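You operate a simulated robot arm through the tools that you are given. There is no shell and no other tool.

Carry out the task below with a simulated two-armed robot. There is one attempt and no reset: what you move stays moved.

Task
Knit one style B tube on the third machine with two feeds.
Fine: push the grey finger in, pull the teal and purple fingers out, shut the guard, turn the style dial to B, then press START; wait for DONE.

It is judged by the outcome, as a careful person would: the job done as asked, and still so three seconds after it is handed in. It fails if anything else is knocked over, pushed out of place, dropped, spilled or broken.

Robot
Two 7-joint arms with two-finger parallel grippers on one trunk that stands fixed in place. Base frame: the origin is at the foot of the trunk, x ahead of it, y to its left, z up. Readings come in cm, rad, newtons and seconds.
The left shoulder is at [7.1, 15.6, 130.5], the right one opposite. Payload 3.91 kg a hand.
The TCP of each hand is the grasp point between the finger pads, 3 cm short of the fingertips. In the tool frame z runs along the fingers and y along their closing line. The gripper opens to 11 cm. The fingers are 2 cm wide and 1 cm thick; the gripper's body (4.8 by 11.2 cm) begins 5.5 cm behind the TCP.
Orientation is that of the tool frame in the base frame, as a unit quaternion [w, x, y, z]. With the fingers straight down and closing along the base's y, the tool's x points along the base's -x, its y along +y and its z along -z.

Tools
- The arms move only by the tool send_rows. It takes "left_steps", "right_steps" or both (then of equal length, played together; a hand with none holds still); each is a list of rows, each a list of 2 entries, a list of its own where there are three numbers: the shift along the tool's x, y, z in units of 400 mm (1.0 is 400 mm), then the turn, a rotation vector about the tool's x, y, z in units of 180 degrees (1.0 is 180 degrees). In form: [[[dx, dy, dz], [ax, ay, az]], ...]. A call has 1 to 20 rows; each row is the pose to reach, as a shift and turn from the pose commanded when the call began, along the tool's axes at that moment. "left_claw" and "right_claw" are, for a hand that has rows, the gripper command, from -1 (fully open) to 1 (shut), values between in proportion, set as the call begins (left out, the last holds). A call with a number of a shift or a turn outside -1 to 1 is refused whole. Each row takes 0.2 s and may step no farther than 5 cm and 0.15 rad from the row before; otherwise, or with a gripper value out of range, the whole call is refused. A pose out of reach is approached as far as the arm can. The call stops where the force on the tool passes 90 N (or 10 N more than at its start, if that is more) or the arm is blocked; 0.2 s more then pass. The fingers move at their own pace (about 10.8 cm/s each) and stop on an object; they squeeze with about 23 N. The grip force told is the motor's: it shows also when the fingers shut on nothing. Time passes only in rows, and 0.2 s behind the last, so rows that repeat a pose let the fingers close. It gives the time, the measured TCP pose, the force on the tool (base axes), the opening and the grip force at its end, in the units of the frame above (readings bear some noise), with the torque about the TCP (base axes, N m) and any sound that the robot's microphone picked up.
- Cameras (640 x 400 px; columns grow to the right, rows downward): "scene" is now at [13.79, 3.14, 157.18]; the picture's right is [0.34, -0.94, 0.00], its down [-0.19, -0.07, -0.98] and it looks along [0.92, 0.34, -0.20] (base axes); focal length 269 px, centre (320, 200). "left" rides on the left gripper at [7.2, -1.7, -10.3] in its tool frame; the picture's right is [0.23, 0.97, 0.00], its down [-0.76, 0.18, -0.62] and it looks along [-0.61, 0.14, 0.78] (tool axes); focal length 222 px, centre (320, 200). "right" rides on the right gripper at [7.2, 1.7, -10.3] in its tool frame; the picture's right is [-0.23, 0.97, 0.00], its down [-0.76, -0.18, -0.62] and it looks along [-0.61, -0.14, 0.78] (tool axes); focal length 222 px, centre (320, 200). There is no depth. A picture from a camera that has moved, and an enlarged one, comes with that camera's place and axes in the base frame and with its lens.
- grab_frame(camera): a new picture of that camera. No time passes.
- raise_lower(by): slides the trunk up (or, below 0, down) by that many cm; the arms and the scene camera ride with it, the base frame stays. It gives what a move gives, with no picture.
- turn_head(pan, tilt): turns the head with the scene camera to pan (to the left, within 1.501 rad either way) and tilt (down, from -0.506 to 1.204), counted from straight ahead of the robot. It gives what a move gives.
- inspect(camera, box): a new picture of the part [left, top, right, bottom] of that camera's present view, enlarged. No time passes.
- hand_in(): hands the job in; it is judged then, once.

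Places have to be worked out from the pictures, the camera data and where the tool is seen. Open the grippers and draw the arms clear of the work before you hand the job in, unless the task says otherwise.

The tools are called after ">>>" by a JSON object that holds its "fn" and its "kwargs". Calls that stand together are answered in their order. send_rows: Moves the arms, as the interface text tells. Its arguments: {"type":"object","properties":{"left_steps":{"type":"array"},"left_claw":{"type":"number"},"right_steps":{"type":"array"},"right_claw":{"type":"number"}},"required":[]} The other tools are called the same way: raise_lower (by) slides the trunk up or down; turn_head (pan, tilt) turns the head that bears the scene camera; grab_frame (camera) takes a picture; inspect (camera, box) takes an enlarged picture of a part of a camera's view; hand_in () hands the job in.

At the start:

```text
time: 0.0
left_ee_pos: [46.1, 44.63, 150.96]
left_tcp_rot: [0.0, 0.0, 1.0, 0.0]
left_wrist_force: [0.1, -0.2, -0.6]
left_moment: [0.0, -0.01, 0.01]
left_finger_gap: 10.99
left_gripper_force: 0.0
right_ee_pos: [53.54, -8.28, 155.86]
right_tcp_rot: [0.0, 0.001, 1.0, 0.0]
right_wrist_force: [-0.1, -0.3, 0.8]
right_moment: [-0.03, 0.02, -0.02]
right_finger_gap: 10.99
right_gripper_force: 0.0
trunk travel left (down, up): [-75.0, 19.0]
head pan, tilt: [0.349, 0.197]
```

scene: 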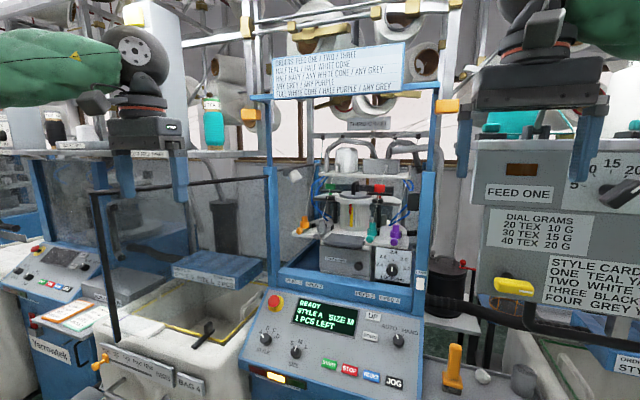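
right: 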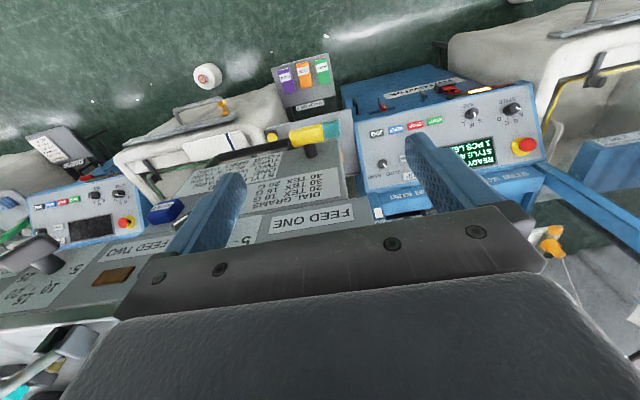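
left: 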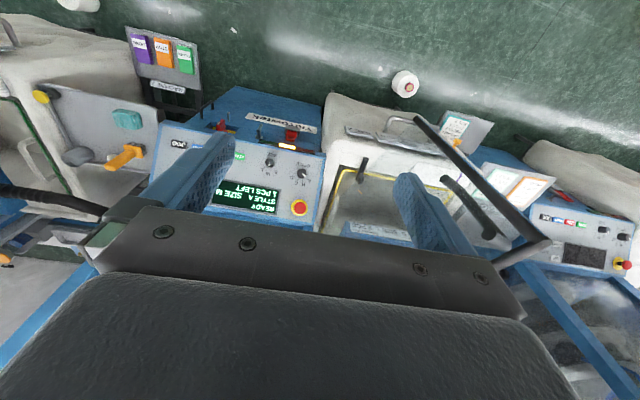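

The scene shows a knitting machine ahead with display "READY STYLE A SIZE ..", coloured fingers inside, and a guard frame. I'll look at it enlarged before moving.

>>> {"fn": "inspect", "kwargs": {"camera": "scene", "box": [240, 30, 440, 155]}}

>>> {"fn": "inspect", "kwargs": {"camera": "scene", "box": [260, 140, 440, 290]}}

>>> {"fn": "inspect", "kwargs": {"camera": "scene", "box": [230, 270, 430, 400]}}

>>> {"fn": "inspect", "kwargs": {"camera": "scene", "box": [0, 150, 260, 400]}}

>>> {"fn": "inspect", "kwargs": {"camera": "scene", "box": [400, 100, 640, 400]}}

```text
3.20 times, centred on (340, 92) of scene
camera zoom: at [13.79, 3.14, 157.18], right [0.34, -0.94, 0.0], down [-0.19, -0.07, -0.98], along [0.92, 0.34, -0.2], focal length 860 px, centre (256, 544)
```

zoom: 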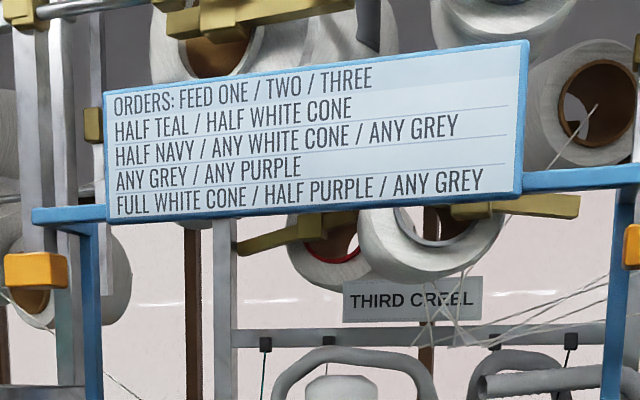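

```text
2.67 times, centred on (350, 215) of scene
camera zoom: at [13.79, 3.14, 157.18], right [0.34, -0.94, 0.0], down [-0.19, -0.07, -0.98], along [0.92, 0.34, -0.2], focal length 716 px, centre (240, 160)
```

zoom: 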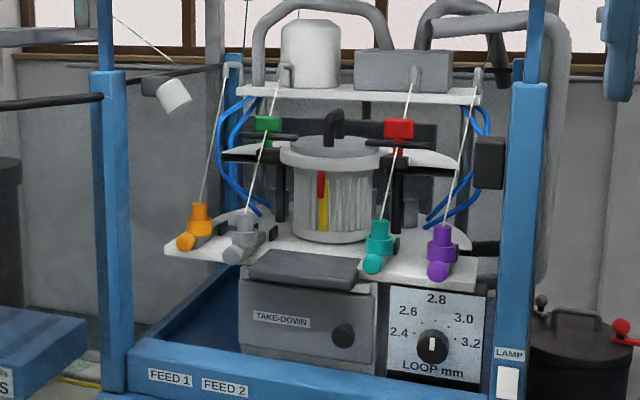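

```text
3.08 times, centred on (330, 335) of scene
camera zoom: at [13.79, 3.14, 157.18], right [0.34, -0.94, 0.0], down [-0.19, -0.07, -0.98], along [0.92, 0.34, -0.2], focal length 826 px, centre (289, -215)
```

zoom: 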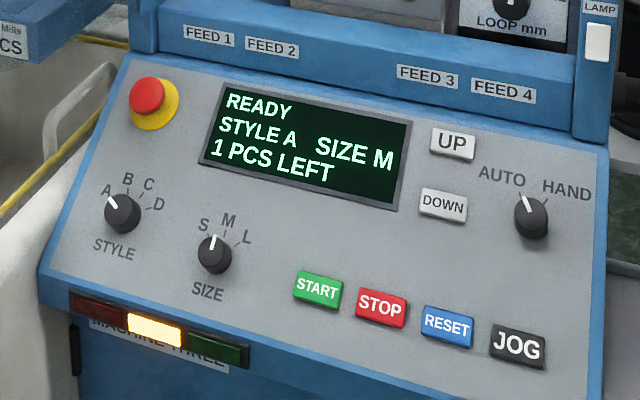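

```text
1.60 times, centred on (130, 275) of scene
camera zoom: at [13.79, 3.14, 157.18], right [0.34, -0.94, 0.0], down [-0.19, -0.07, -0.98], along [0.92, 0.34, -0.2], focal length 430 px, centre (624, 80)
```

zoom: 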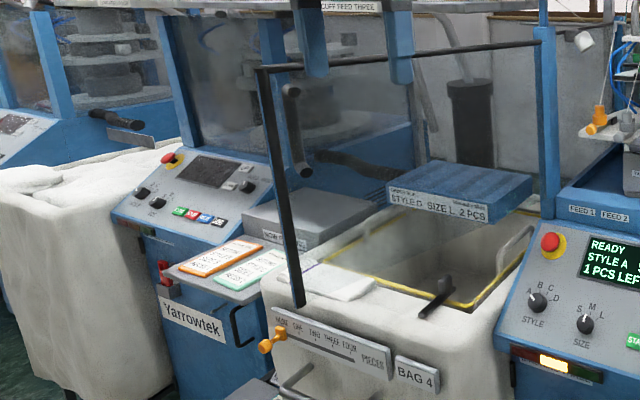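

```text
1.33 times, centred on (520, 250) of scene
camera zoom: at [13.79, 3.14, 157.18], right [0.34, -0.94, 0.0], down [-0.19, -0.07, -0.98], along [0.92, 0.34, -0.2], focal length 358 px, centre (53, 133)
```

zoom: 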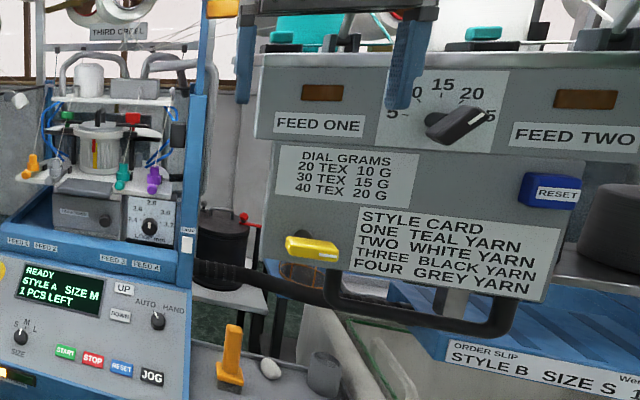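

Machine three's panel is at roughly [88, 29, 103], and the open guard seems to be a black-framed pane hinged on its left post, its free top corner around [50, 67, 147]. I'll zoom in on the wrist views to triangulate more points.

>>> {"fn": "inspect", "kwargs": {"camera": "left", "box": [120, 80, 360, 230]}}

>>> {"fn": "inspect", "kwargs": {"camera": "left", "box": [320, 80, 600, 280]}}

>>> {"fn": "inspect", "kwargs": {"camera": "right", "box": [340, 60, 640, 280]}}

>>> {"fn": "inspect", "kwargs": {"camera": "scene", "box": [80, 160, 290, 380]}}

>>> {"fn": "inspect", "kwargs": {"camera": "scene", "box": [280, 190, 420, 285]}}

```text
2.67 times, centred on (240, 155) of left
camera zoom: at [38.67, 42.96, 161.45], right [-0.23, 0.97, 0.0], down [0.76, 0.18, 0.62], along [0.61, 0.14, -0.78], focal length 592 px, centre (533, 320)
```

zoom: 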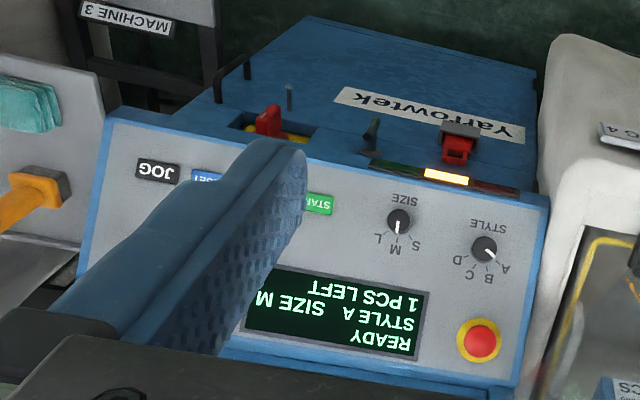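

```text
2.00 times, centred on (460, 180) of left
camera zoom: at [38.67, 42.96, 161.45], right [-0.23, 0.97, 0.0], down [0.76, 0.18, 0.62], along [0.61, 0.14, -0.78], focal length 444 px, centre (40, 240)
```

zoom: 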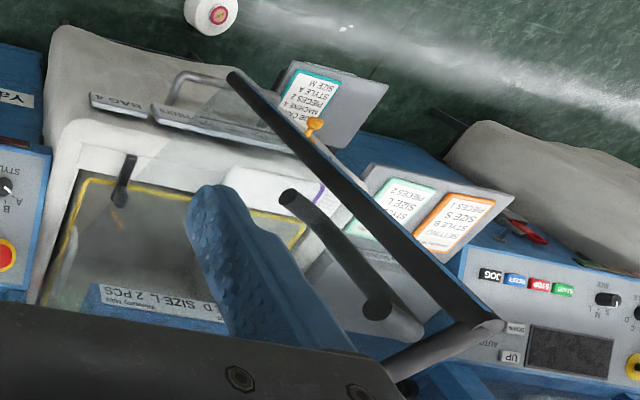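

```text
1.82 times, centred on (490, 170) of right
camera zoom: at [46.16, -6.57, 166.16], right [0.23, 0.97, 0.0], down [0.76, -0.18, 0.62], along [0.61, -0.14, -0.78], focal length 404 px, centre (11, 254)
```

zoom: 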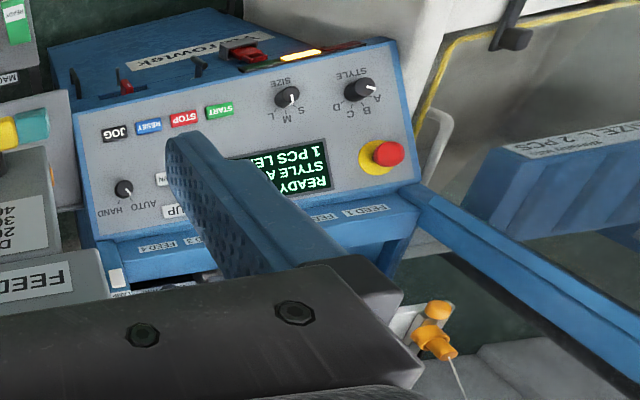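

```text
1.82 times, centred on (185, 270) of scene
camera zoom: at [13.79, 3.14, 157.18], right [0.34, -0.94, 0.0], down [-0.19, -0.07, -0.98], along [0.92, 0.34, -0.2], focal length 488 px, centre (566, 73)
```

zoom: 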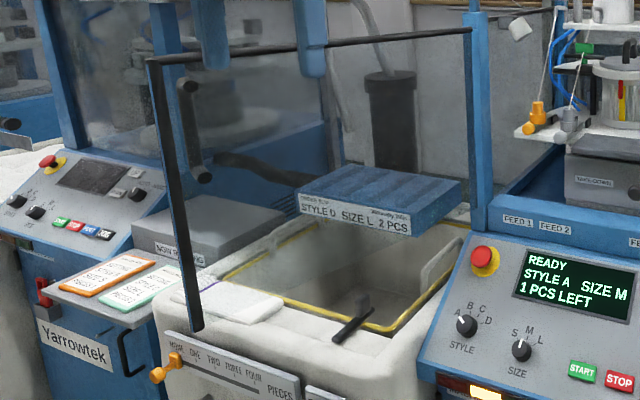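

```text
4.21 times, centred on (350, 238) of scene
camera zoom: at [13.79, 3.14, 157.18], right [0.34, -0.94, 0.0], down [-0.19, -0.07, -0.98], along [0.92, 0.34, -0.2], focal length 1131 px, centre (194, 42)
```

zoom: 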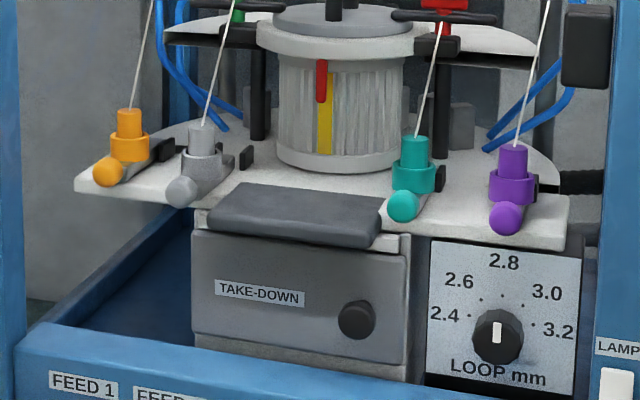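

Triangulating gives: panel faces straight at the robot (style dial about [80,46,96], START about [80,24,93]), finger knobs about x=101–104 and z=125 (grey sticks out about 3 cm farther than the others), and a feed-tester box close by the right hand at x≈60. I'll look around with the head before moving anything.

>>> {"fn": "turn_head", "kwargs": {"pan": -0.2, "tilt": 0.5}}

>>> {"fn": "grab_frame", "kwargs": {"camera": "scene"}}

>>> {"fn": "turn_head", "kwargs": {"pan": 0.4, "tilt": 0.7}}

>>> {"fn": "grab_frame", "kwargs": {"camera": "scene"}}

>>> {"fn": "turn_head", "kwargs": {"pan": 1.0, "tilt": 0.3}}

>>> {"fn": "grab_frame", "kwargs": {"camera": "scene"}}

```text
time: 1.0
left_ee_pos: [45.9, 44.65, 151.04]
left_tcp_rot: [0.0, 0.0, 1.0, -0.001]
left_wrist_force: [0.3, 0.8, -0.6]
left_moment: [-0.01, 0.06, 0.02]
left_finger_gap: 10.99
left_gripper_force: 0.1
right_ee_pos: [53.61, -8.35, 155.86]
right_tcp_rot: [0.001, 0.0, 1.0, 0.0]
right_wrist_force: [0.6, 1.2, -0.3]
right_moment: [0.0, 0.0, 0.0]
right_finger_gap: 10.99
right_gripper_force: 0.0
trunk travel left (down, up): [-75.0, 19.0]
head pan, tilt: [-0.201, 0.499]
```

```text
taken
camera scene: at [13.95, -1.85, 154.39], right [-0.2, -0.98, 0.0], down [-0.47, 0.09, -0.88], along [0.86, -0.17, -0.48], focal length 269 px, centre (320, 200)
```

scene: 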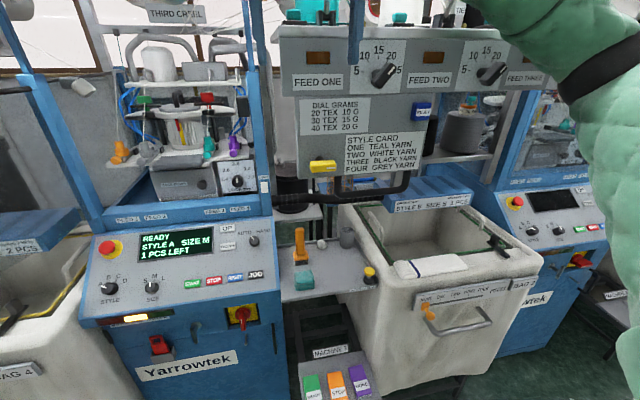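

```text
time: 2.0
left_ee_pos: [45.94, 44.62, 151.13]
left_tcp_rot: [0.001, -0.001, 1.0, 0.0]
left_wrist_force: [0.4, 0.4, 0.0]
left_moment: [-0.01, -0.03, -0.02]
left_finger_gap: 11.0
left_gripper_force: 0.0
right_ee_pos: [53.49, -8.24, 155.76]
right_tcp_rot: [-0.001, 0.0, 1.0, 0.0]
right_wrist_force: [0.0, 0.8, -0.9]
right_moment: [0.02, -0.04, -0.01]
right_finger_gap: 11.01
right_gripper_force: 0.0
trunk travel left (down, up): [-75.0, 19.0]
head pan, tilt: [0.4, 0.7]
```

```text
taken
camera scene: at [12.86, 3.25, 152.61], right [0.39, -0.92, 0.0], down [-0.59, -0.25, -0.76], along [0.7, 0.3, -0.64], focal length 269 px, centre (320, 200)
```

scene: 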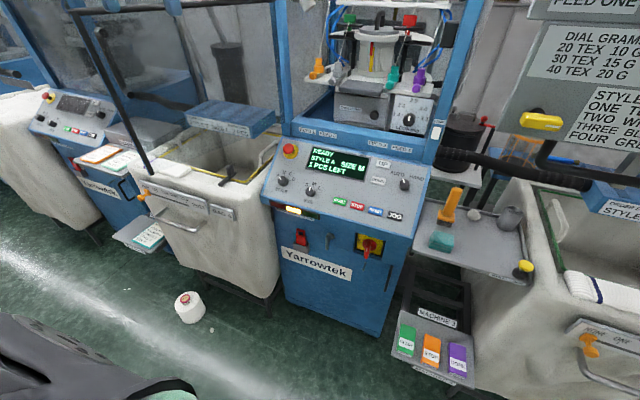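

```text
time: 3.0
left_ee_pos: [45.95, 44.62, 151.04]
left_tcp_rot: [0.0, 0.0, 1.0, 0.0]
left_wrist_force: [0.2, -0.1, 0.5]
left_moment: [0.02, -0.01, 0.0]
left_finger_gap: 11.02
left_gripper_force: 0.1
right_ee_pos: [53.62, -8.27, 155.75]
right_tcp_rot: [0.001, 0.0, 1.0, 0.001]
right_wrist_force: [0.0, 0.3, -0.6]
right_moment: [0.01, -0.01, 0.02]
right_finger_gap: 11.0
right_gripper_force: 0.0
trunk travel left (down, up): [-75.0, 19.0]
head pan, tilt: [1.0, 0.3]
```

```text
taken
camera scene: at [10.09, 7.81, 156.22], right [0.84, -0.54, 0.0], down [-0.16, -0.25, -0.95], along [0.52, 0.8, -0.3], focal length 269 px, centre (320, 200)
```

scene: 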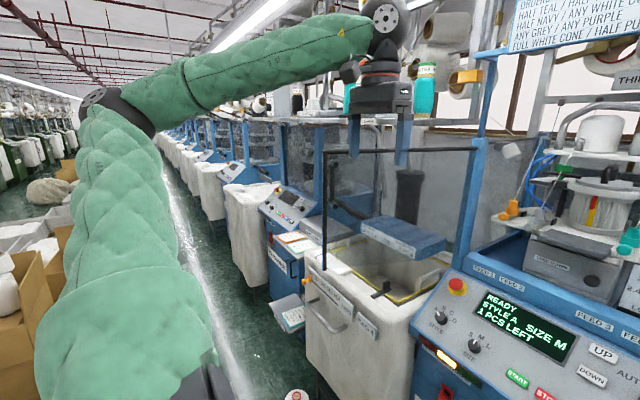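

The left forearm comes over from the left and the machine front is open between its posts. I'll bring the left hand toward the opening, tilted up about 30°, so that its camera looks into the machine at the fingers.

>>> {"fn": "send_rows", "kwargs": {"left_steps": [[[-0.06, -0.07, 0.02], [0, -0.028, 0]], [[-0.13, -0.14, 0.05], [0, -0.056, 0]], [[-0.2, -0.21, 0.075], [0, -0.083, 0]], [[-0.27, -0.28, 0.1], [0, -0.111, 0]], [[-0.34, -0.35, 0.125], [0, -0.139, 0]], [[-0.4, -0.415, 0.15], [0, -0.167, 0]]]}}

>>> {"fn": "grab_frame", "kwargs": {"camera": "left"}}

>>> {"fn": "turn_head", "kwargs": {"pan": 0.35, "tilt": 0.35}}

>>> {"fn": "grab_frame", "kwargs": {"camera": "scene"}}

```text
time: 4.4
left_ee_pos: [61.91, 28.14, 145.06]
left_tcp_rot: [0.26, 0.0, 0.966, 0.0]
left_wrist_force: [0.0, 0.3, -0.6]
left_moment: [0.01, 0.03, 0.01]
left_finger_gap: 10.98
left_gripper_force: 0.1
right_ee_pos: [53.69, -8.43, 155.8]
right_tcp_rot: [-0.001, 0.0, 1.0, 0.001]
right_wrist_force: [0.9, -0.8, -0.5]
right_moment: [0.01, 0.02, 0.02]
right_finger_gap: 10.99
right_gripper_force: 0.0
trunk travel left (down, up): [-75.0, 19.0]
head pan, tilt: [1.0, 0.3]
```

```text
taken
camera left: at [50.37, 26.44, 150.46], right [-0.2, 0.97, -0.11], down [0.35, 0.18, 0.92], along [0.92, 0.14, -0.37], focal length 222 px, centre (320, 200)
```

left: 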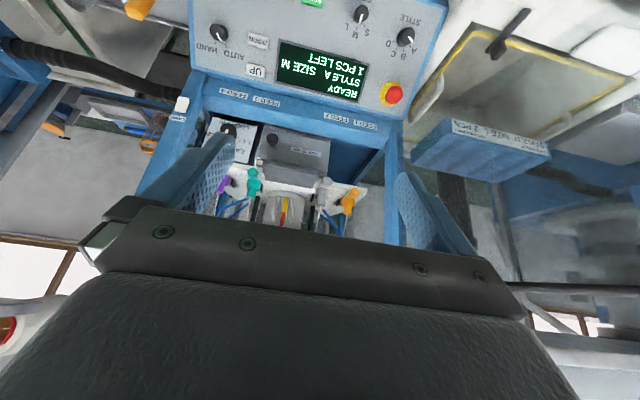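

```text
time: 5.4
left_ee_pos: [61.78, 28.33, 145.0]
left_tcp_rot: [0.259, 0.0, 0.966, 0.0]
left_wrist_force: [0.1, 0.1, 0.2]
left_moment: [0.02, 0.03, 0.01]
left_finger_gap: 11.01
left_gripper_force: 0.0
right_ee_pos: [53.61, -8.24, 155.83]
right_tcp_rot: [0.0, 0.0, 1.0, 0.0]
right_wrist_force: [0.0, 0.8, 0.3]
right_moment: [0.0, 0.0, 0.05]
right_finger_gap: 11.0
right_gripper_force: 0.1
trunk travel left (down, up): [-75.0, 19.0]
head pan, tilt: [0.351, 0.351]
```

```text
taken
camera scene: at [13.8, 3.13, 155.75], right [0.34, -0.94, 0.0], down [-0.32, -0.12, -0.94], along [0.88, 0.32, -0.34], focal length 269 px, centre (320, 200)
```

scene: 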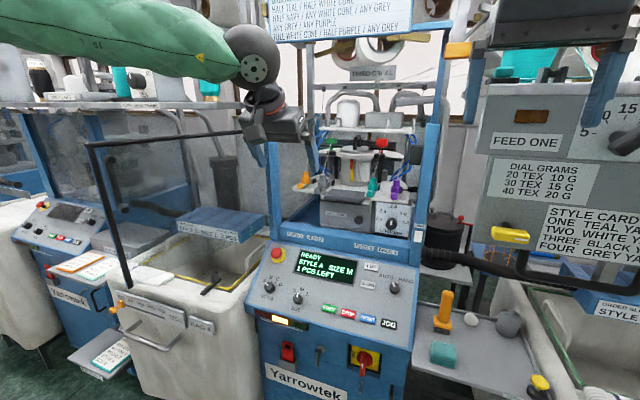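

The wrist camera now sees all four fingers (purple, teal, grey, orange) inside the machine. I'll enlarge that area in both cameras to triangulate them.

>>> {"fn": "inspect", "kwargs": {"camera": "left", "box": [190, 90, 390, 235]}}

>>> {"fn": "inspect", "kwargs": {"camera": "scene", "box": [280, 140, 420, 235]}}

>>> {"fn": "inspect", "kwargs": {"camera": "left", "box": [180, 0, 440, 160]}}

>>> {"fn": "inspect", "kwargs": {"camera": "scene", "box": [240, 220, 440, 345]}}

```text
2.76 times, centred on (290, 162) of left
camera zoom: at [50.28, 26.59, 150.48], right [-0.2, 0.97, -0.11], down [0.35, 0.18, 0.92], along [0.92, 0.14, -0.37], focal length 613 px, centre (403, 303)
```

zoom: 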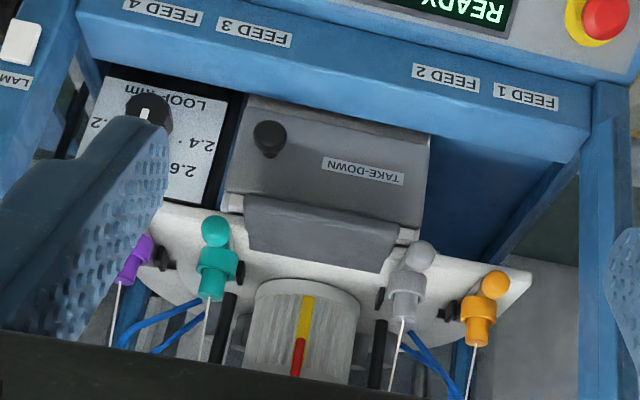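

```text
4.21 times, centred on (350, 188) of scene
camera zoom: at [13.8, 3.13, 155.75], right [0.34, -0.94, 0.0], down [-0.32, -0.12, -0.94], along [0.88, 0.32, -0.34], focal length 1131 px, centre (194, 253)
```

zoom: 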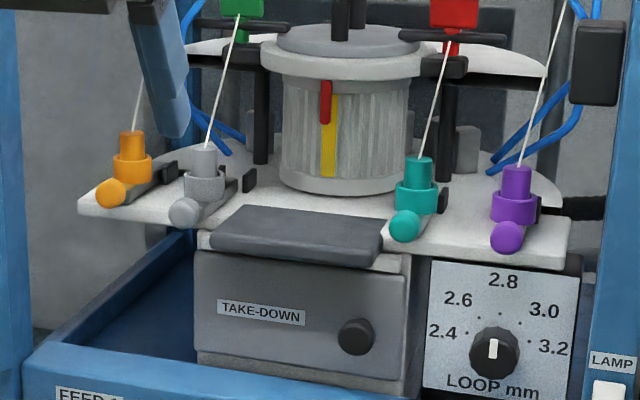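

```text
2.46 times, centred on (310, 80) of left
camera zoom: at [50.28, 26.59, 150.48], right [-0.2, 0.97, -0.11], down [0.35, 0.18, 0.92], along [0.92, 0.14, -0.37], focal length 547 px, centre (345, 495)
```

zoom: 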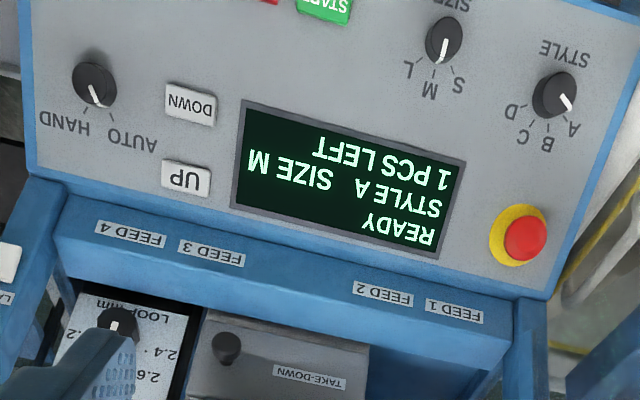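

```text
3.20 times, centred on (340, 282) of scene
camera zoom: at [13.8, 3.13, 155.75], right [0.34, -0.94, 0.0], down [-0.32, -0.12, -0.94], along [0.88, 0.32, -0.34], focal length 860 px, centre (256, -64)
```

zoom: 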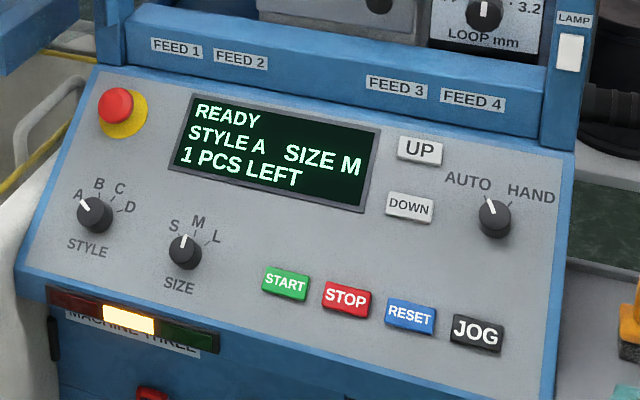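

Triangulated ball knobs: orange [100.4,42.7,126.7], grey [97.5,34.7,126.7] (out), teal [101.3,16.9,126.3], purple [101.3,8.9,126.2], so travel is roughly 3–3.5 cm along x. I'll shut the left gripper, level it to point forward, and bring it in front of the grey knob.

>>> {"fn": "send_rows", "kwargs": {"left_steps": [[[-0.037, 0.02, 0.087], [0, -0.0417, 0]], [[-0.075, 0.041, 0.173], [0, -0.0833, 0]], [[-0.112, 0.061, 0.26], [0, -0.125, 0]], [[-0.15, 0.081, 0.346], [0, -0.1667, 0]], [[-0.187, 0.102, 0.433], [0, -0.2083, 0]], [[-0.224, 0.122, 0.519], [0, -0.25, 0]], [[-0.262, 0.142, 0.606], [0, -0.2917, 0]], [[-0.299, 0.1625, 0.692], [0, -0.3333, 0]], [[-0.299, 0.1625, 0.692], [0, -0.3333, 0]]], "left_claw": 1}}

>>> {"fn": "grab_frame", "kwargs": {"camera": "left"}}

>>> {"fn": "grab_frame", "kwargs": {"camera": "scene"}}

```text
time: 7.4
left_ee_pos: [83.61, 34.01, 132.08]
left_tcp_rot: [0.645, 0.0, 0.765, 0.0]
left_wrist_force: [0.1, 0.2, -0.4]
left_moment: [-0.01, -0.01, 0.02]
left_finger_gap: 0.0
left_gripper_force: 22.9
left hand out of reach, approached as far as the arm can: row 7, 8, 9
right_ee_pos: [54.0, -8.09, 155.68]
right_tcp_rot: [-0.002, 0.001, 1.0, -0.001]
right_wrist_force: [0.8, 0.5, -0.4]
right_moment: [-0.01, 0.02, -0.02]
right_finger_gap: 11.04
right_gripper_force: 0.1
trunk travel left (down, up): [-75.0, 19.0]
head pan, tilt: [0.351, 0.351]
```

```text
taken
camera left: at [72.08, 32.29, 126.75], right [-0.04, 0.97, -0.22], down [-0.49, 0.18, 0.86], along [0.87, 0.14, 0.47], focal length 222 px, centre (320, 200)
```

left: 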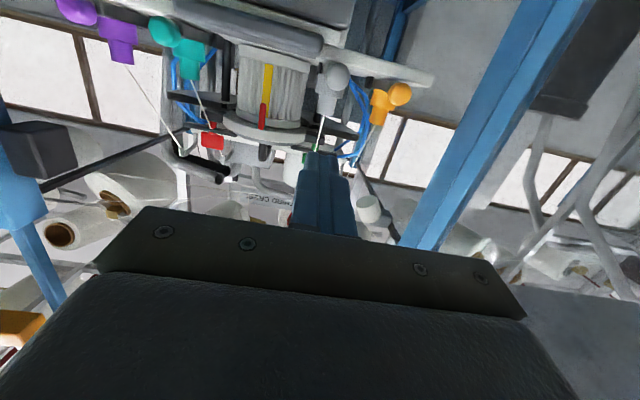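

```text
taken
camera scene: at [14.25, 3.27, 155.71], right [0.34, -0.94, 0.0], down [-0.33, -0.12, -0.94], along [0.88, 0.32, -0.35], focal length 269 px, centre (320, 200)
```

scene: 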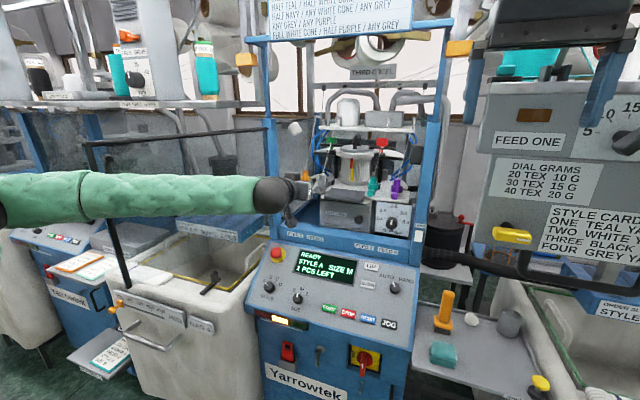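

The arm can't hold the hand fully level there (it stopped about 10° short, with wrist nearly straight), so I'll use a pose pointing about 25° below horizontal instead. I'll make this correction and see where it settles.

>>> {"fn": "send_rows", "kwargs": {"left_steps": [[[-0.017, 0, 0.017], [0, 0.0463, 0]], [[-0.034, 0, 0.034], [0, 0.0926, 0]], [[-0.05, 0, 0.05], [0, 0.1389, 0]], [[-0.05, 0, 0.05], [0, 0.1389, 0]]]}}

>>> {"fn": "grab_frame", "kwargs": {"camera": "left"}}

>>> {"fn": "inspect", "kwargs": {"camera": "scene", "box": [260, 130, 420, 230]}}

```text
time: 8.4
left_ee_pos: [85.47, 33.97, 133.96]
left_tcp_rot: [0.465, 0.0, 0.885, 0.0]
left_wrist_force: [-0.7, -0.4, -0.5]
left_moment: [0.03, 0.02, 0.0]
left_finger_gap: 0.0
left_gripper_force: 23.6
right_ee_pos: [53.68, -8.24, 155.84]
right_tcp_rot: [-0.001, 0.0, 1.0, 0.001]
right_wrist_force: [-0.2, -0.2, 0.4]
right_moment: [0.02, 0.02, -0.02]
right_finger_gap: 11.0
right_gripper_force: 0.1
trunk travel left (down, up): [-75.0, 19.0]
head pan, tilt: [0.351, 0.351]
```

```text
taken
camera left: at [72.78, 32.34, 134.03], right [-0.13, 0.97, -0.19], down [-0.08, 0.18, 0.98], along [0.99, 0.14, 0.05], focal length 222 px, centre (320, 200)
```

left: 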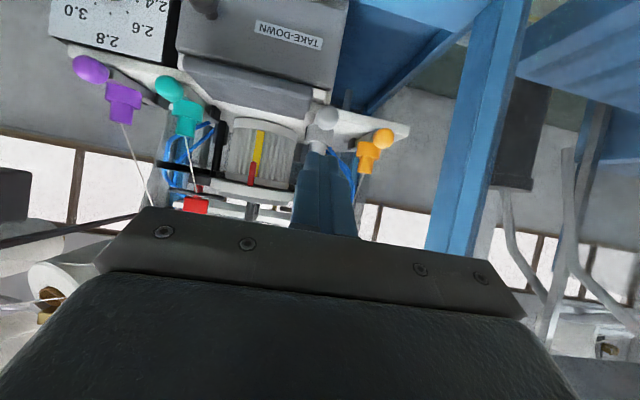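

```text
4.00 times, centred on (340, 180) of scene
camera zoom: at [13.86, 3.22, 155.74], right [0.34, -0.94, 0.0], down [-0.32, -0.12, -0.94], along [0.88, 0.32, -0.34], focal length 1074 px, centre (240, 280)
```

zoom: 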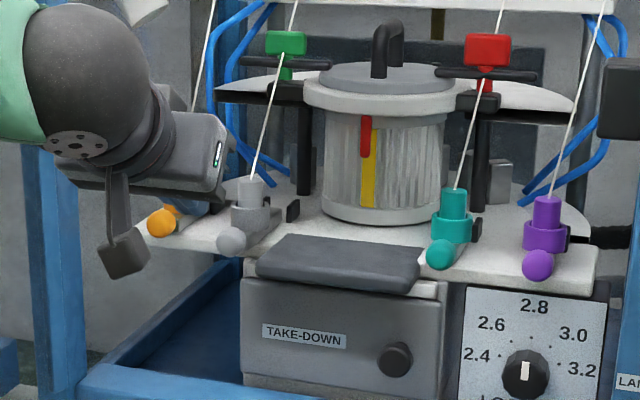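

The reference turned out to be the reached pose: the hand is now at [85.5,34,134], pointing 35° below horizontal, with a good level view. I'll enlarge the finger area to refine positions.

>>> {"fn": "inspect", "kwargs": {"camera": "left", "box": [240, 60, 440, 185]}}

>>> {"fn": "inspect", "kwargs": {"camera": "left", "box": [50, 20, 250, 145]}}

```text
3.20 times, centred on (340, 122) of left
camera zoom: at [72.78, 32.34, 134.03], right [-0.13, 0.97, -0.19], down [-0.08, 0.18, 0.98], along [0.99, 0.14, 0.05], focal length 711 px, centre (256, 448)
```

zoom: 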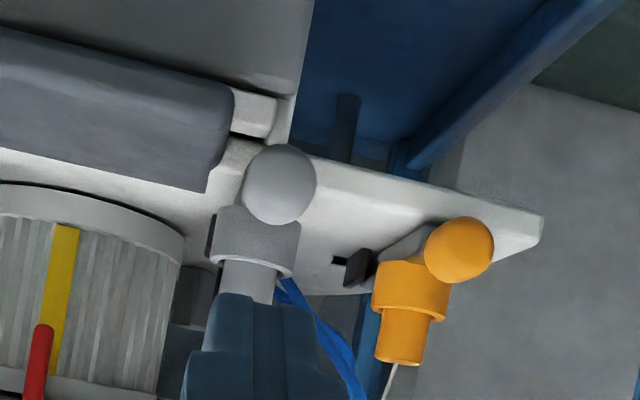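

```text
3.20 times, centred on (150, 82) of left
camera zoom: at [72.78, 32.34, 134.03], right [-0.13, 0.97, -0.19], down [-0.08, 0.18, 0.98], along [0.99, 0.14, 0.05], focal length 711 px, centre (864, 576)
```

zoom: 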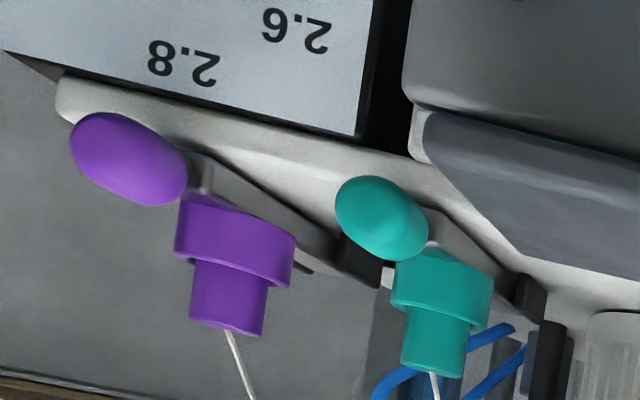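

Refined positions agree (grey ball ≈ [97.7,34.8,126.4], diameter ≈ 2.7 cm, rails running along x). I'll bring the shut fingertips to just in front of the grey ball, slightly above its centre so the tip face meets it squarely.

>>> {"fn": "send_rows", "kwargs": {"left_steps": [[[0.007, 0.007, 0.066], [0, 0, 0]], [[0.014, 0.014, 0.132], [0, 0, 0]], [[0.0205, 0.0208, 0.197], [0, 0, 0]], [[0.0205, 0.0208, 0.197], [0, 0, 0]]]}}

>>> {"fn": "inspect", "kwargs": {"camera": "left", "box": [220, 60, 480, 222]}}

>>> {"fn": "inspect", "kwargs": {"camera": "scene", "box": [260, 130, 420, 230]}}

```text
time: 9.4
left_ee_pos: [91.38, 34.78, 128.87]
left_tcp_rot: [0.466, 0.001, 0.885, 0.0]
left_wrist_force: [0.0, 0.5, 0.4]
left_moment: [0.01, 0.0, 0.0]
left_finger_gap: 0.03
left_gripper_force: 22.8
right_ee_pos: [53.43, -8.48, 155.89]
right_tcp_rot: [0.0, 0.0, 1.0, 0.0]
right_wrist_force: [-0.6, 0.2, 0.2]
right_moment: [0.01, 0.0, 0.02]
right_finger_gap: 11.0
right_gripper_force: 0.0
trunk travel left (down, up): [-75.0, 19.0]
head pan, tilt: [0.351, 0.351]
```

```text
2.46 times, centred on (350, 141) of left
camera zoom: at [78.6, 33.07, 128.87], right [-0.13, 0.97, -0.19], down [-0.08, 0.18, 0.98], along [0.99, 0.14, 0.06], focal length 547 px, centre (246, 345)
```

zoom: 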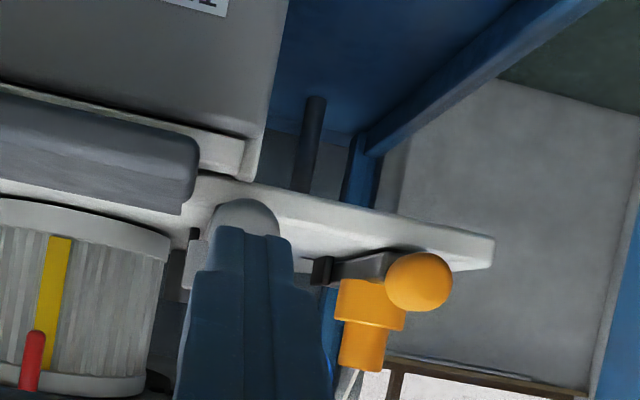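

```text
4.00 times, centred on (340, 180) of scene
camera zoom: at [13.72, 3.12, 155.76], right [0.34, -0.94, 0.0], down [-0.32, -0.12, -0.94], along [0.88, 0.32, -0.34], focal length 1074 px, centre (240, 280)
```

zoom: 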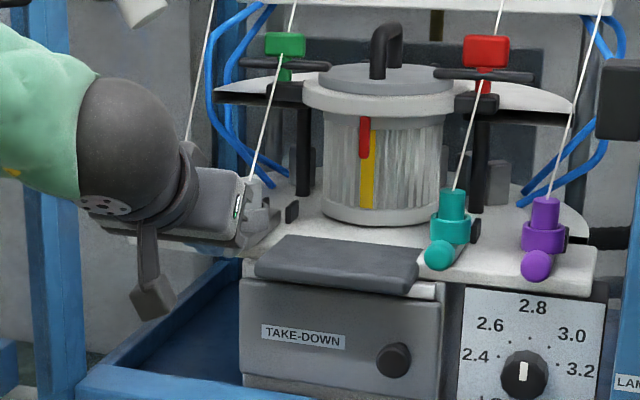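

The tip is lined up with the grey ball and just short of it. I'll push along +x in small steps and watch the force.

>>> {"fn": "send_rows", "kwargs": {"left_steps": [[[-0.0142, 0, 0.0206], [0, 0, 0]], [[-0.0213, 0, 0.0309], [0, 0, 0]], [[-0.0284, 0, 0.0412], [0, 0, 0]], [[-0.0355, 0, 0.0515], [0, 0, 0]], [[-0.0426, 0, 0.0617], [0, 0, 0]]]}}

>>> {"fn": "inspect", "kwargs": {"camera": "left", "box": [220, 60, 480, 222]}}

```text
time: 10.6
left_ee_pos: [94.46, 34.71, 128.85]
left_tcp_rot: [0.466, 0.001, 0.885, -0.001]
left_wrist_force: [0.1, 0.7, -0.3]
left_moment: [0.0, -0.02, -0.01]
left_finger_gap: 0.01
left_gripper_force: 23.4
right_ee_pos: [53.51, -8.36, 155.76]
right_tcp_rot: [0.001, 0.0, 1.0, 0.0]
right_wrist_force: [0.1, 0.3, -0.2]
right_moment: [-0.01, -0.02, 0.0]
right_finger_gap: 11.01
right_gripper_force: 0.1
trunk travel left (down, up): [-75.0, 19.0]
head pan, tilt: [0.351, 0.351]
```

```text
2.46 times, centred on (350, 141) of left
camera zoom: at [81.76, 33.02, 128.94], right [-0.13, 0.97, -0.19], down [-0.08, 0.18, 0.98], along [0.99, 0.14, 0.06], focal length 547 px, centre (246, 345)
```

zoom: 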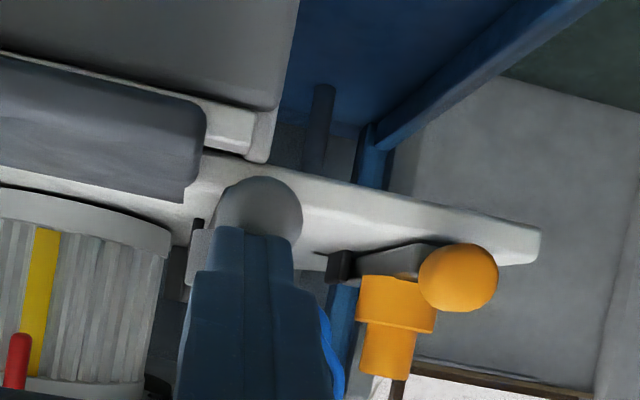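

No contact force yet at TCP x=94.5. I'll go on in small steps.

>>> {"fn": "send_rows", "kwargs": {"left_steps": [[[-0.0071, 0, 0.0103], [0, 0, 0]], [[-0.0142, 0, 0.0206], [0, 0, 0]], [[-0.0213, 0, 0.0309], [0, 0, 0]]]}}

>>> {"fn": "inspect", "kwargs": {"camera": "left", "box": [220, 60, 480, 222]}}

>>> {"fn": "inspect", "kwargs": {"camera": "scene", "box": [260, 130, 420, 230]}}

```text
time: 11.4
left_ee_pos: [95.94, 34.63, 128.74]
left_tcp_rot: [0.465, 0.001, 0.885, -0.001]
left_wrist_force: [-0.6, 0.5, 0.9]
left_moment: [-0.02, 0.0, 0.0]
left_finger_gap: 0.0
left_gripper_force: 22.6
right_ee_pos: [53.56, -8.4, 155.86]
right_tcp_rot: [-0.001, 0.001, 1.0, 0.0]
right_wrist_force: [0.0, 0.7, 0.0]
right_moment: [0.04, 0.0, -0.01]
right_finger_gap: 10.99
right_gripper_force: 0.0
trunk travel left (down, up): [-75.0, 19.0]
head pan, tilt: [0.351, 0.351]
```

```text
2.46 times, centred on (350, 141) of left
camera zoom: at [83.21, 32.95, 128.87], right [-0.13, 0.97, -0.19], down [-0.08, 0.18, 0.98], along [0.99, 0.14, 0.06], focal length 547 px, centre (246, 345)
```

zoom: 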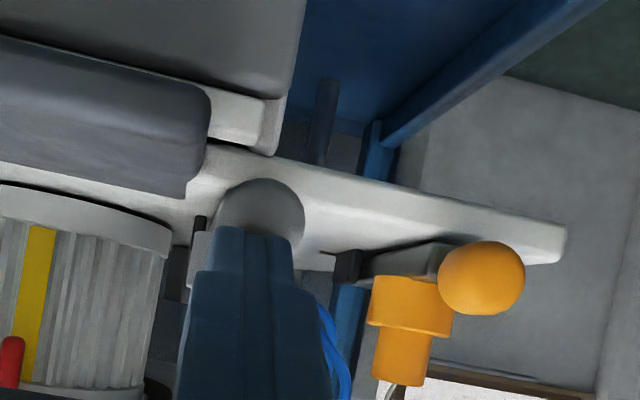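

```text
4.00 times, centred on (340, 180) of scene
camera zoom: at [13.79, 3.12, 155.75], right [0.34, -0.94, 0.0], down [-0.32, -0.12, -0.94], along [0.88, 0.32, -0.34], focal length 1074 px, centre (240, 280)
```

zoom: 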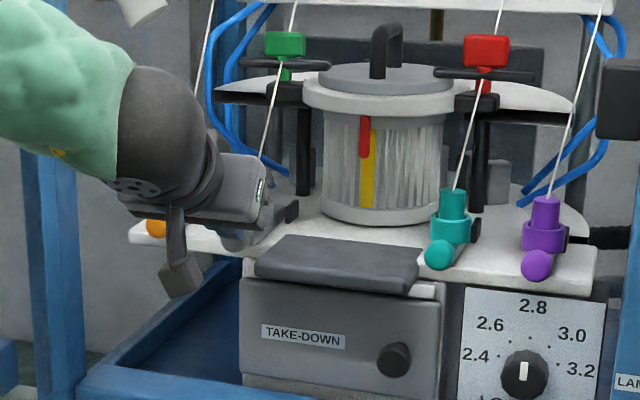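

The grey ball is now staying at constant size in the hand's view, so it is being pushed along with very little resistance. I'll keep pushing until it meets its end stop.

>>> {"fn": "send_rows", "kwargs": {"left_steps": [[[-0.0043, 0, 0.0062], [0, 0, 0]], [[-0.0085, 0, 0.0123], [0, 0, 0]], [[-0.0128, 0, 0.0185], [0, 0, 0]], [[-0.017, 0, 0.0247], [0, 0, 0]], [[-0.0213, 0, 0.0309], [0, 0, 0]]]}}

>>> {"fn": "inspect", "kwargs": {"camera": "left", "box": [220, 60, 480, 222]}}

```text
time: 12.6
left_ee_pos: [97.44, 34.68, 128.98]
left_tcp_rot: [0.466, 0.0, 0.885, -0.001]
left_wrist_force: [0.1, 0.4, 0.1]
left_moment: [0.02, -0.01, -0.02]
left_finger_gap: 0.02
left_gripper_force: 23.3
right_ee_pos: [53.53, -8.35, 155.84]
right_tcp_rot: [-0.001, 0.0, 1.0, 0.001]
right_wrist_force: [0.0, 0.0, 1.0]
right_moment: [0.01, 0.02, 0.0]
right_finger_gap: 10.99
right_gripper_force: 0.1
trunk travel left (down, up): [-75.0, 19.0]
head pan, tilt: [0.351, 0.351]
```

```text
2.46 times, centred on (350, 141) of left
camera zoom: at [84.67, 33.08, 128.92], right [-0.13, 0.97, -0.19], down [-0.08, 0.18, 0.98], along [0.99, 0.14, 0.06], focal length 547 px, centre (246, 345)
```

zoom: 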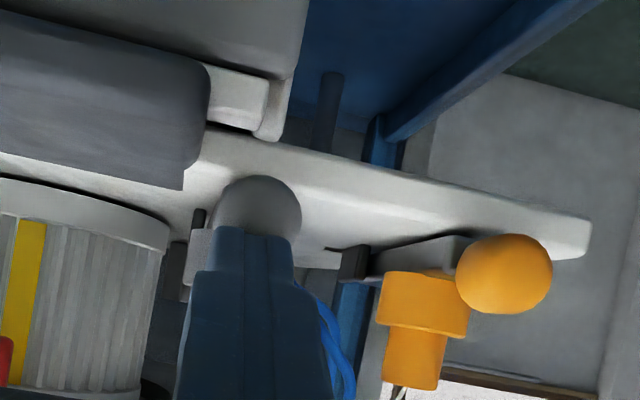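

Still no end-stop force; the ball is at about x≈101 by the tip's position. I'll continue in 2–3 mm steps.

>>> {"fn": "send_rows", "kwargs": {"left_steps": [[[-0.0028, 0, 0.0041], [0, 0, 0]], [[-0.0057, 0, 0.0082], [0, 0, 0]], [[-0.0085, 0, 0.0123], [0, 0, 0]]]}}

>>> {"fn": "inspect", "kwargs": {"camera": "left", "box": [220, 60, 480, 222]}}

>>> {"fn": "inspect", "kwargs": {"camera": "scene", "box": [280, 150, 380, 215]}}

```text
time: 13.4
left_ee_pos: [97.63, 34.67, 129.13]
left_tcp_rot: [0.466, 0.001, 0.885, -0.001]
left_wrist_force: [-27.6, -1.7, 0.7]
left_moment: [-0.07, 0.55, 0.0]
left_finger_gap: 0.01
left_gripper_force: 37.4
right_ee_pos: [53.16, -8.39, 156.03]
right_tcp_rot: [0.001, 0.0, 1.0, 0.001]
right_wrist_force: [-0.2, 0.3, 0.2]
right_moment: [0.0, -0.02, 0.05]
right_finger_gap: 11.0
right_gripper_force: 0.1
trunk travel left (down, up): [-75.0, 19.0]
head pan, tilt: [0.351, 0.351]
```

```text
2.46 times, centred on (350, 141) of left
camera zoom: at [84.91, 33.08, 129.12], right [-0.13, 0.97, -0.19], down [-0.08, 0.18, 0.98], along [0.99, 0.14, 0.06], focal length 547 px, centre (246, 345)
```

zoom: 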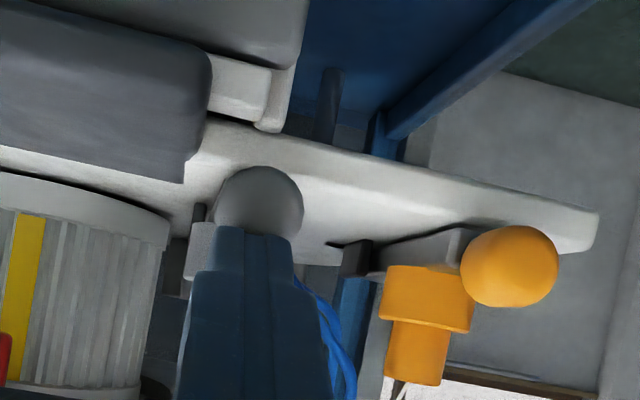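

```text
6.15 times, centred on (330, 182) of scene
camera zoom: at [13.38, 3.13, 155.79], right [0.34, -0.94, 0.0], down [-0.32, -0.12, -0.94], along [0.88, 0.32, -0.34], focal length 1653 px, centre (258, 308)
```

zoom: 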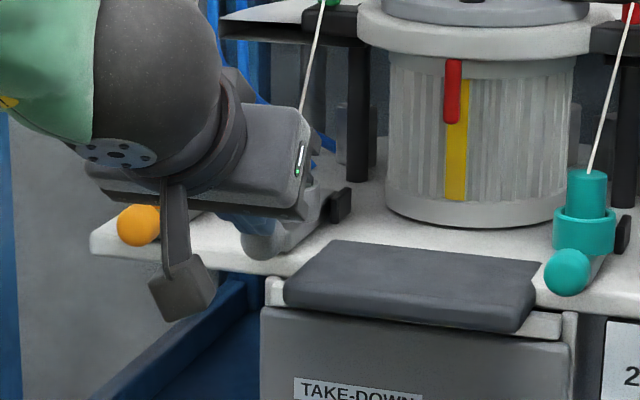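

A firm −28 N reaction at TCP x≈97.6 says the grey finger is against its end stop. I'll back off along −x and check it stays in.

>>> {"fn": "send_rows", "kwargs": {"left_steps": [[[0.0568, 0, -0.0823], [0, 0, 0]], [[0.1136, 0, -0.1646], [0, 0, 0]], [[0.142, 0, -0.2058], [0, 0, 0]]]}}

>>> {"fn": "grab_frame", "kwargs": {"camera": "left"}}

>>> {"fn": "inspect", "kwargs": {"camera": "scene", "box": [280, 140, 420, 227]}}

```text
time: 14.2
left_ee_pos: [88.27, 34.67, 128.92]
left_tcp_rot: [0.465, 0.001, 0.886, -0.001]
left_wrist_force: [0.2, 0.1, -0.5]
left_moment: [-0.03, 0.02, -0.01]
left_finger_gap: 0.0
left_gripper_force: 37.1
right_ee_pos: [53.66, -8.4, 155.77]
right_tcp_rot: [0.0, 0.001, 1.0, 0.0]
right_wrist_force: [0.6, 0.1, -0.5]
right_moment: [0.0, 0.03, 0.01]
right_finger_gap: 11.01
right_gripper_force: 0.1
trunk travel left (down, up): [-75.0, 19.0]
head pan, tilt: [0.351, 0.351]
```

```text
taken
camera left: at [75.53, 32.96, 128.88], right [-0.13, 0.97, -0.19], down [-0.08, 0.18, 0.98], along [0.99, 0.14, 0.06], focal length 222 px, centre (320, 200)
```

left: 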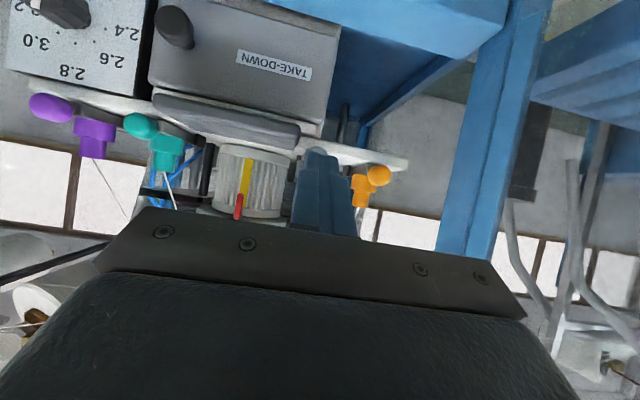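

```text
4.57 times, centred on (350, 184) of scene
camera zoom: at [13.91, 3.14, 155.73], right [0.34, -0.94, 0.0], down [-0.32, -0.12, -0.94], along [0.88, 0.32, -0.34], focal length 1228 px, centre (183, 275)
```

zoom: 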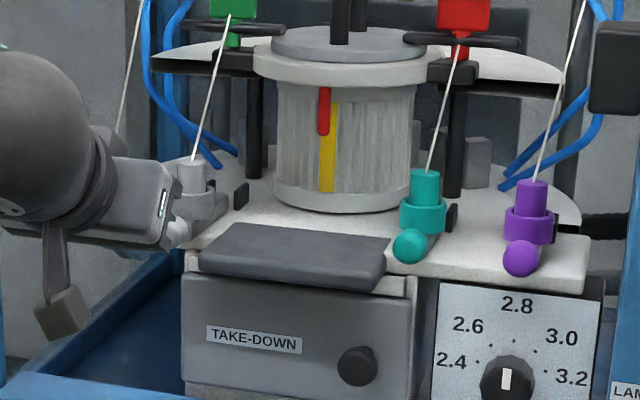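

The grey body seems to be at nearly its original place in the scene picture, but the hand partly hides it. I'll raise the hand to get a clear view of all four knobs.

>>> {"fn": "send_rows", "kwargs": {"left_steps": [[[-0.068, 0, -0.0775], [0, 0, 0]], [[-0.136, 0, -0.155], [0, 0, 0]]]}}

>>> {"fn": "inspect", "kwargs": {"camera": "left", "box": [20, 0, 440, 262]}}

>>> {"fn": "inspect", "kwargs": {"camera": "scene", "box": [280, 140, 420, 227]}}

```text
time: 14.8
left_ee_pos: [85.83, 34.31, 137.25]
left_tcp_rot: [0.465, 0.001, 0.885, 0.0]
left_wrist_force: [-0.1, -0.1, 0.4]
left_moment: [0.05, -0.03, 0.0]
left_finger_gap: 0.0
left_gripper_force: 37.9
right_ee_pos: [53.28, -8.51, 155.97]
right_tcp_rot: [0.001, 0.001, 1.0, 0.001]
right_wrist_force: [-0.9, 0.2, 0.3]
right_moment: [0.0, -0.02, 0.03]
right_finger_gap: 11.0
right_gripper_force: 0.0
trunk travel left (down, up): [-75.0, 19.0]
head pan, tilt: [0.351, 0.351]
```

```text
1.52 times, centred on (230, 131) of left
camera zoom: at [73.21, 32.74, 137.23], right [-0.13, 0.97, -0.19], down [-0.08, 0.18, 0.98], along [0.99, 0.14, 0.06], focal length 338 px, centre (457, 305)
```

zoom: 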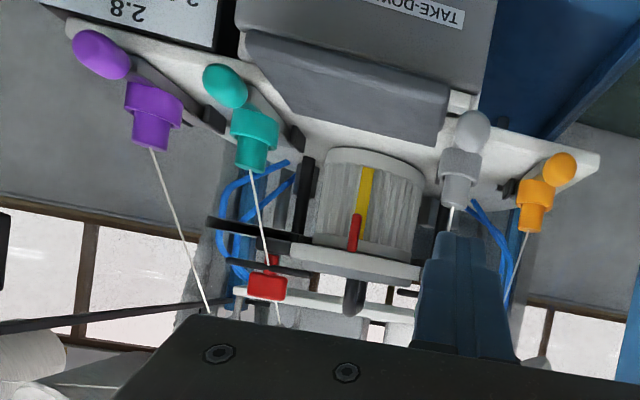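

```text
4.57 times, centred on (350, 184) of scene
camera zoom: at [13.6, 2.98, 155.76], right [0.34, -0.94, 0.0], down [-0.32, -0.12, -0.94], along [0.88, 0.32, -0.34], focal length 1228 px, centre (183, 275)
```

zoom: 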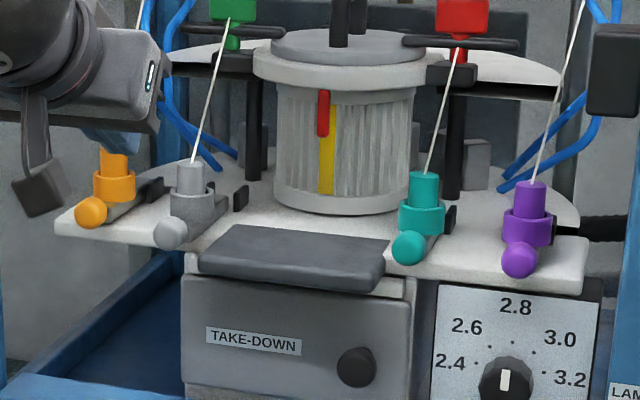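

The grey finger is back out at x≈97.4 (the others in at ≈100.3): it reached its stop but came back when I withdrew quickly. I'll approach again with the hand flatter (20° down) and this time push in and withdraw slowly.

>>> {"fn": "send_rows", "kwargs": {"left_steps": [[[0.03, 0.0037, 0.0624], [0, -0.02, 0]], [[0.0604, 0.0074, 0.1248], [0, -0.0405, 0]], [[0.0907, 0.0111, 0.1872], [0, -0.0608, 0]], [[0.1209, 0.0148, 0.2496], [0, -0.081, 0]], [[0.1209, 0.0148, 0.2496], [0, -0.081, 0]]]}}

>>> {"fn": "inspect", "kwargs": {"camera": "left", "box": [220, 60, 480, 222]}}

>>> {"fn": "inspect", "kwargs": {"camera": "scene", "box": [280, 150, 380, 212]}}

```text
time: 16.0
left_ee_pos: [91.23, 35.2, 127.37]
left_tcp_rot: [0.573, 0.002, 0.819, -0.002]
left_wrist_force: [-0.2, 0.6, 0.2]
left_moment: [-0.04, 0.01, 0.0]
left_finger_gap: 0.03
left_gripper_force: 37.4
right_ee_pos: [53.5, -8.35, 155.88]
right_tcp_rot: [0.0, 0.0, 1.0, 0.001]
right_wrist_force: [0.0, 0.2, 0.3]
right_moment: [0.0, -0.01, 0.0]
right_finger_gap: 10.99
right_gripper_force: 0.1
trunk travel left (down, up): [-75.0, 19.0]
head pan, tilt: [0.351, 0.351]
```

```text
2.46 times, centred on (350, 141) of left
camera zoom: at [79.03, 33.54, 124.11], right [-0.08, 0.97, -0.21], down [-0.33, 0.18, 0.93], along [0.94, 0.14, 0.31], focal length 547 px, centre (246, 345)
```

zoom: 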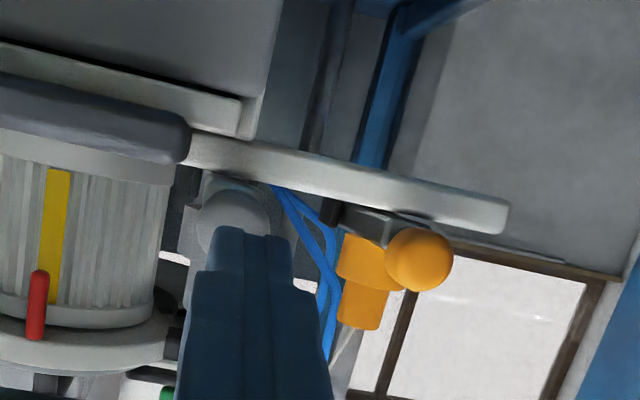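

```text
6.40 times, centred on (330, 181) of scene
camera zoom: at [13.68, 3.09, 155.76], right [0.34, -0.94, 0.0], down [-0.32, -0.12, -0.94], along [0.88, 0.32, -0.34], focal length 1719 px, centre (256, 322)
```

zoom: 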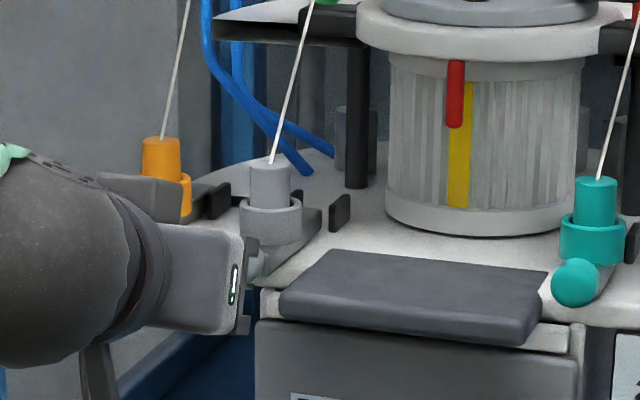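

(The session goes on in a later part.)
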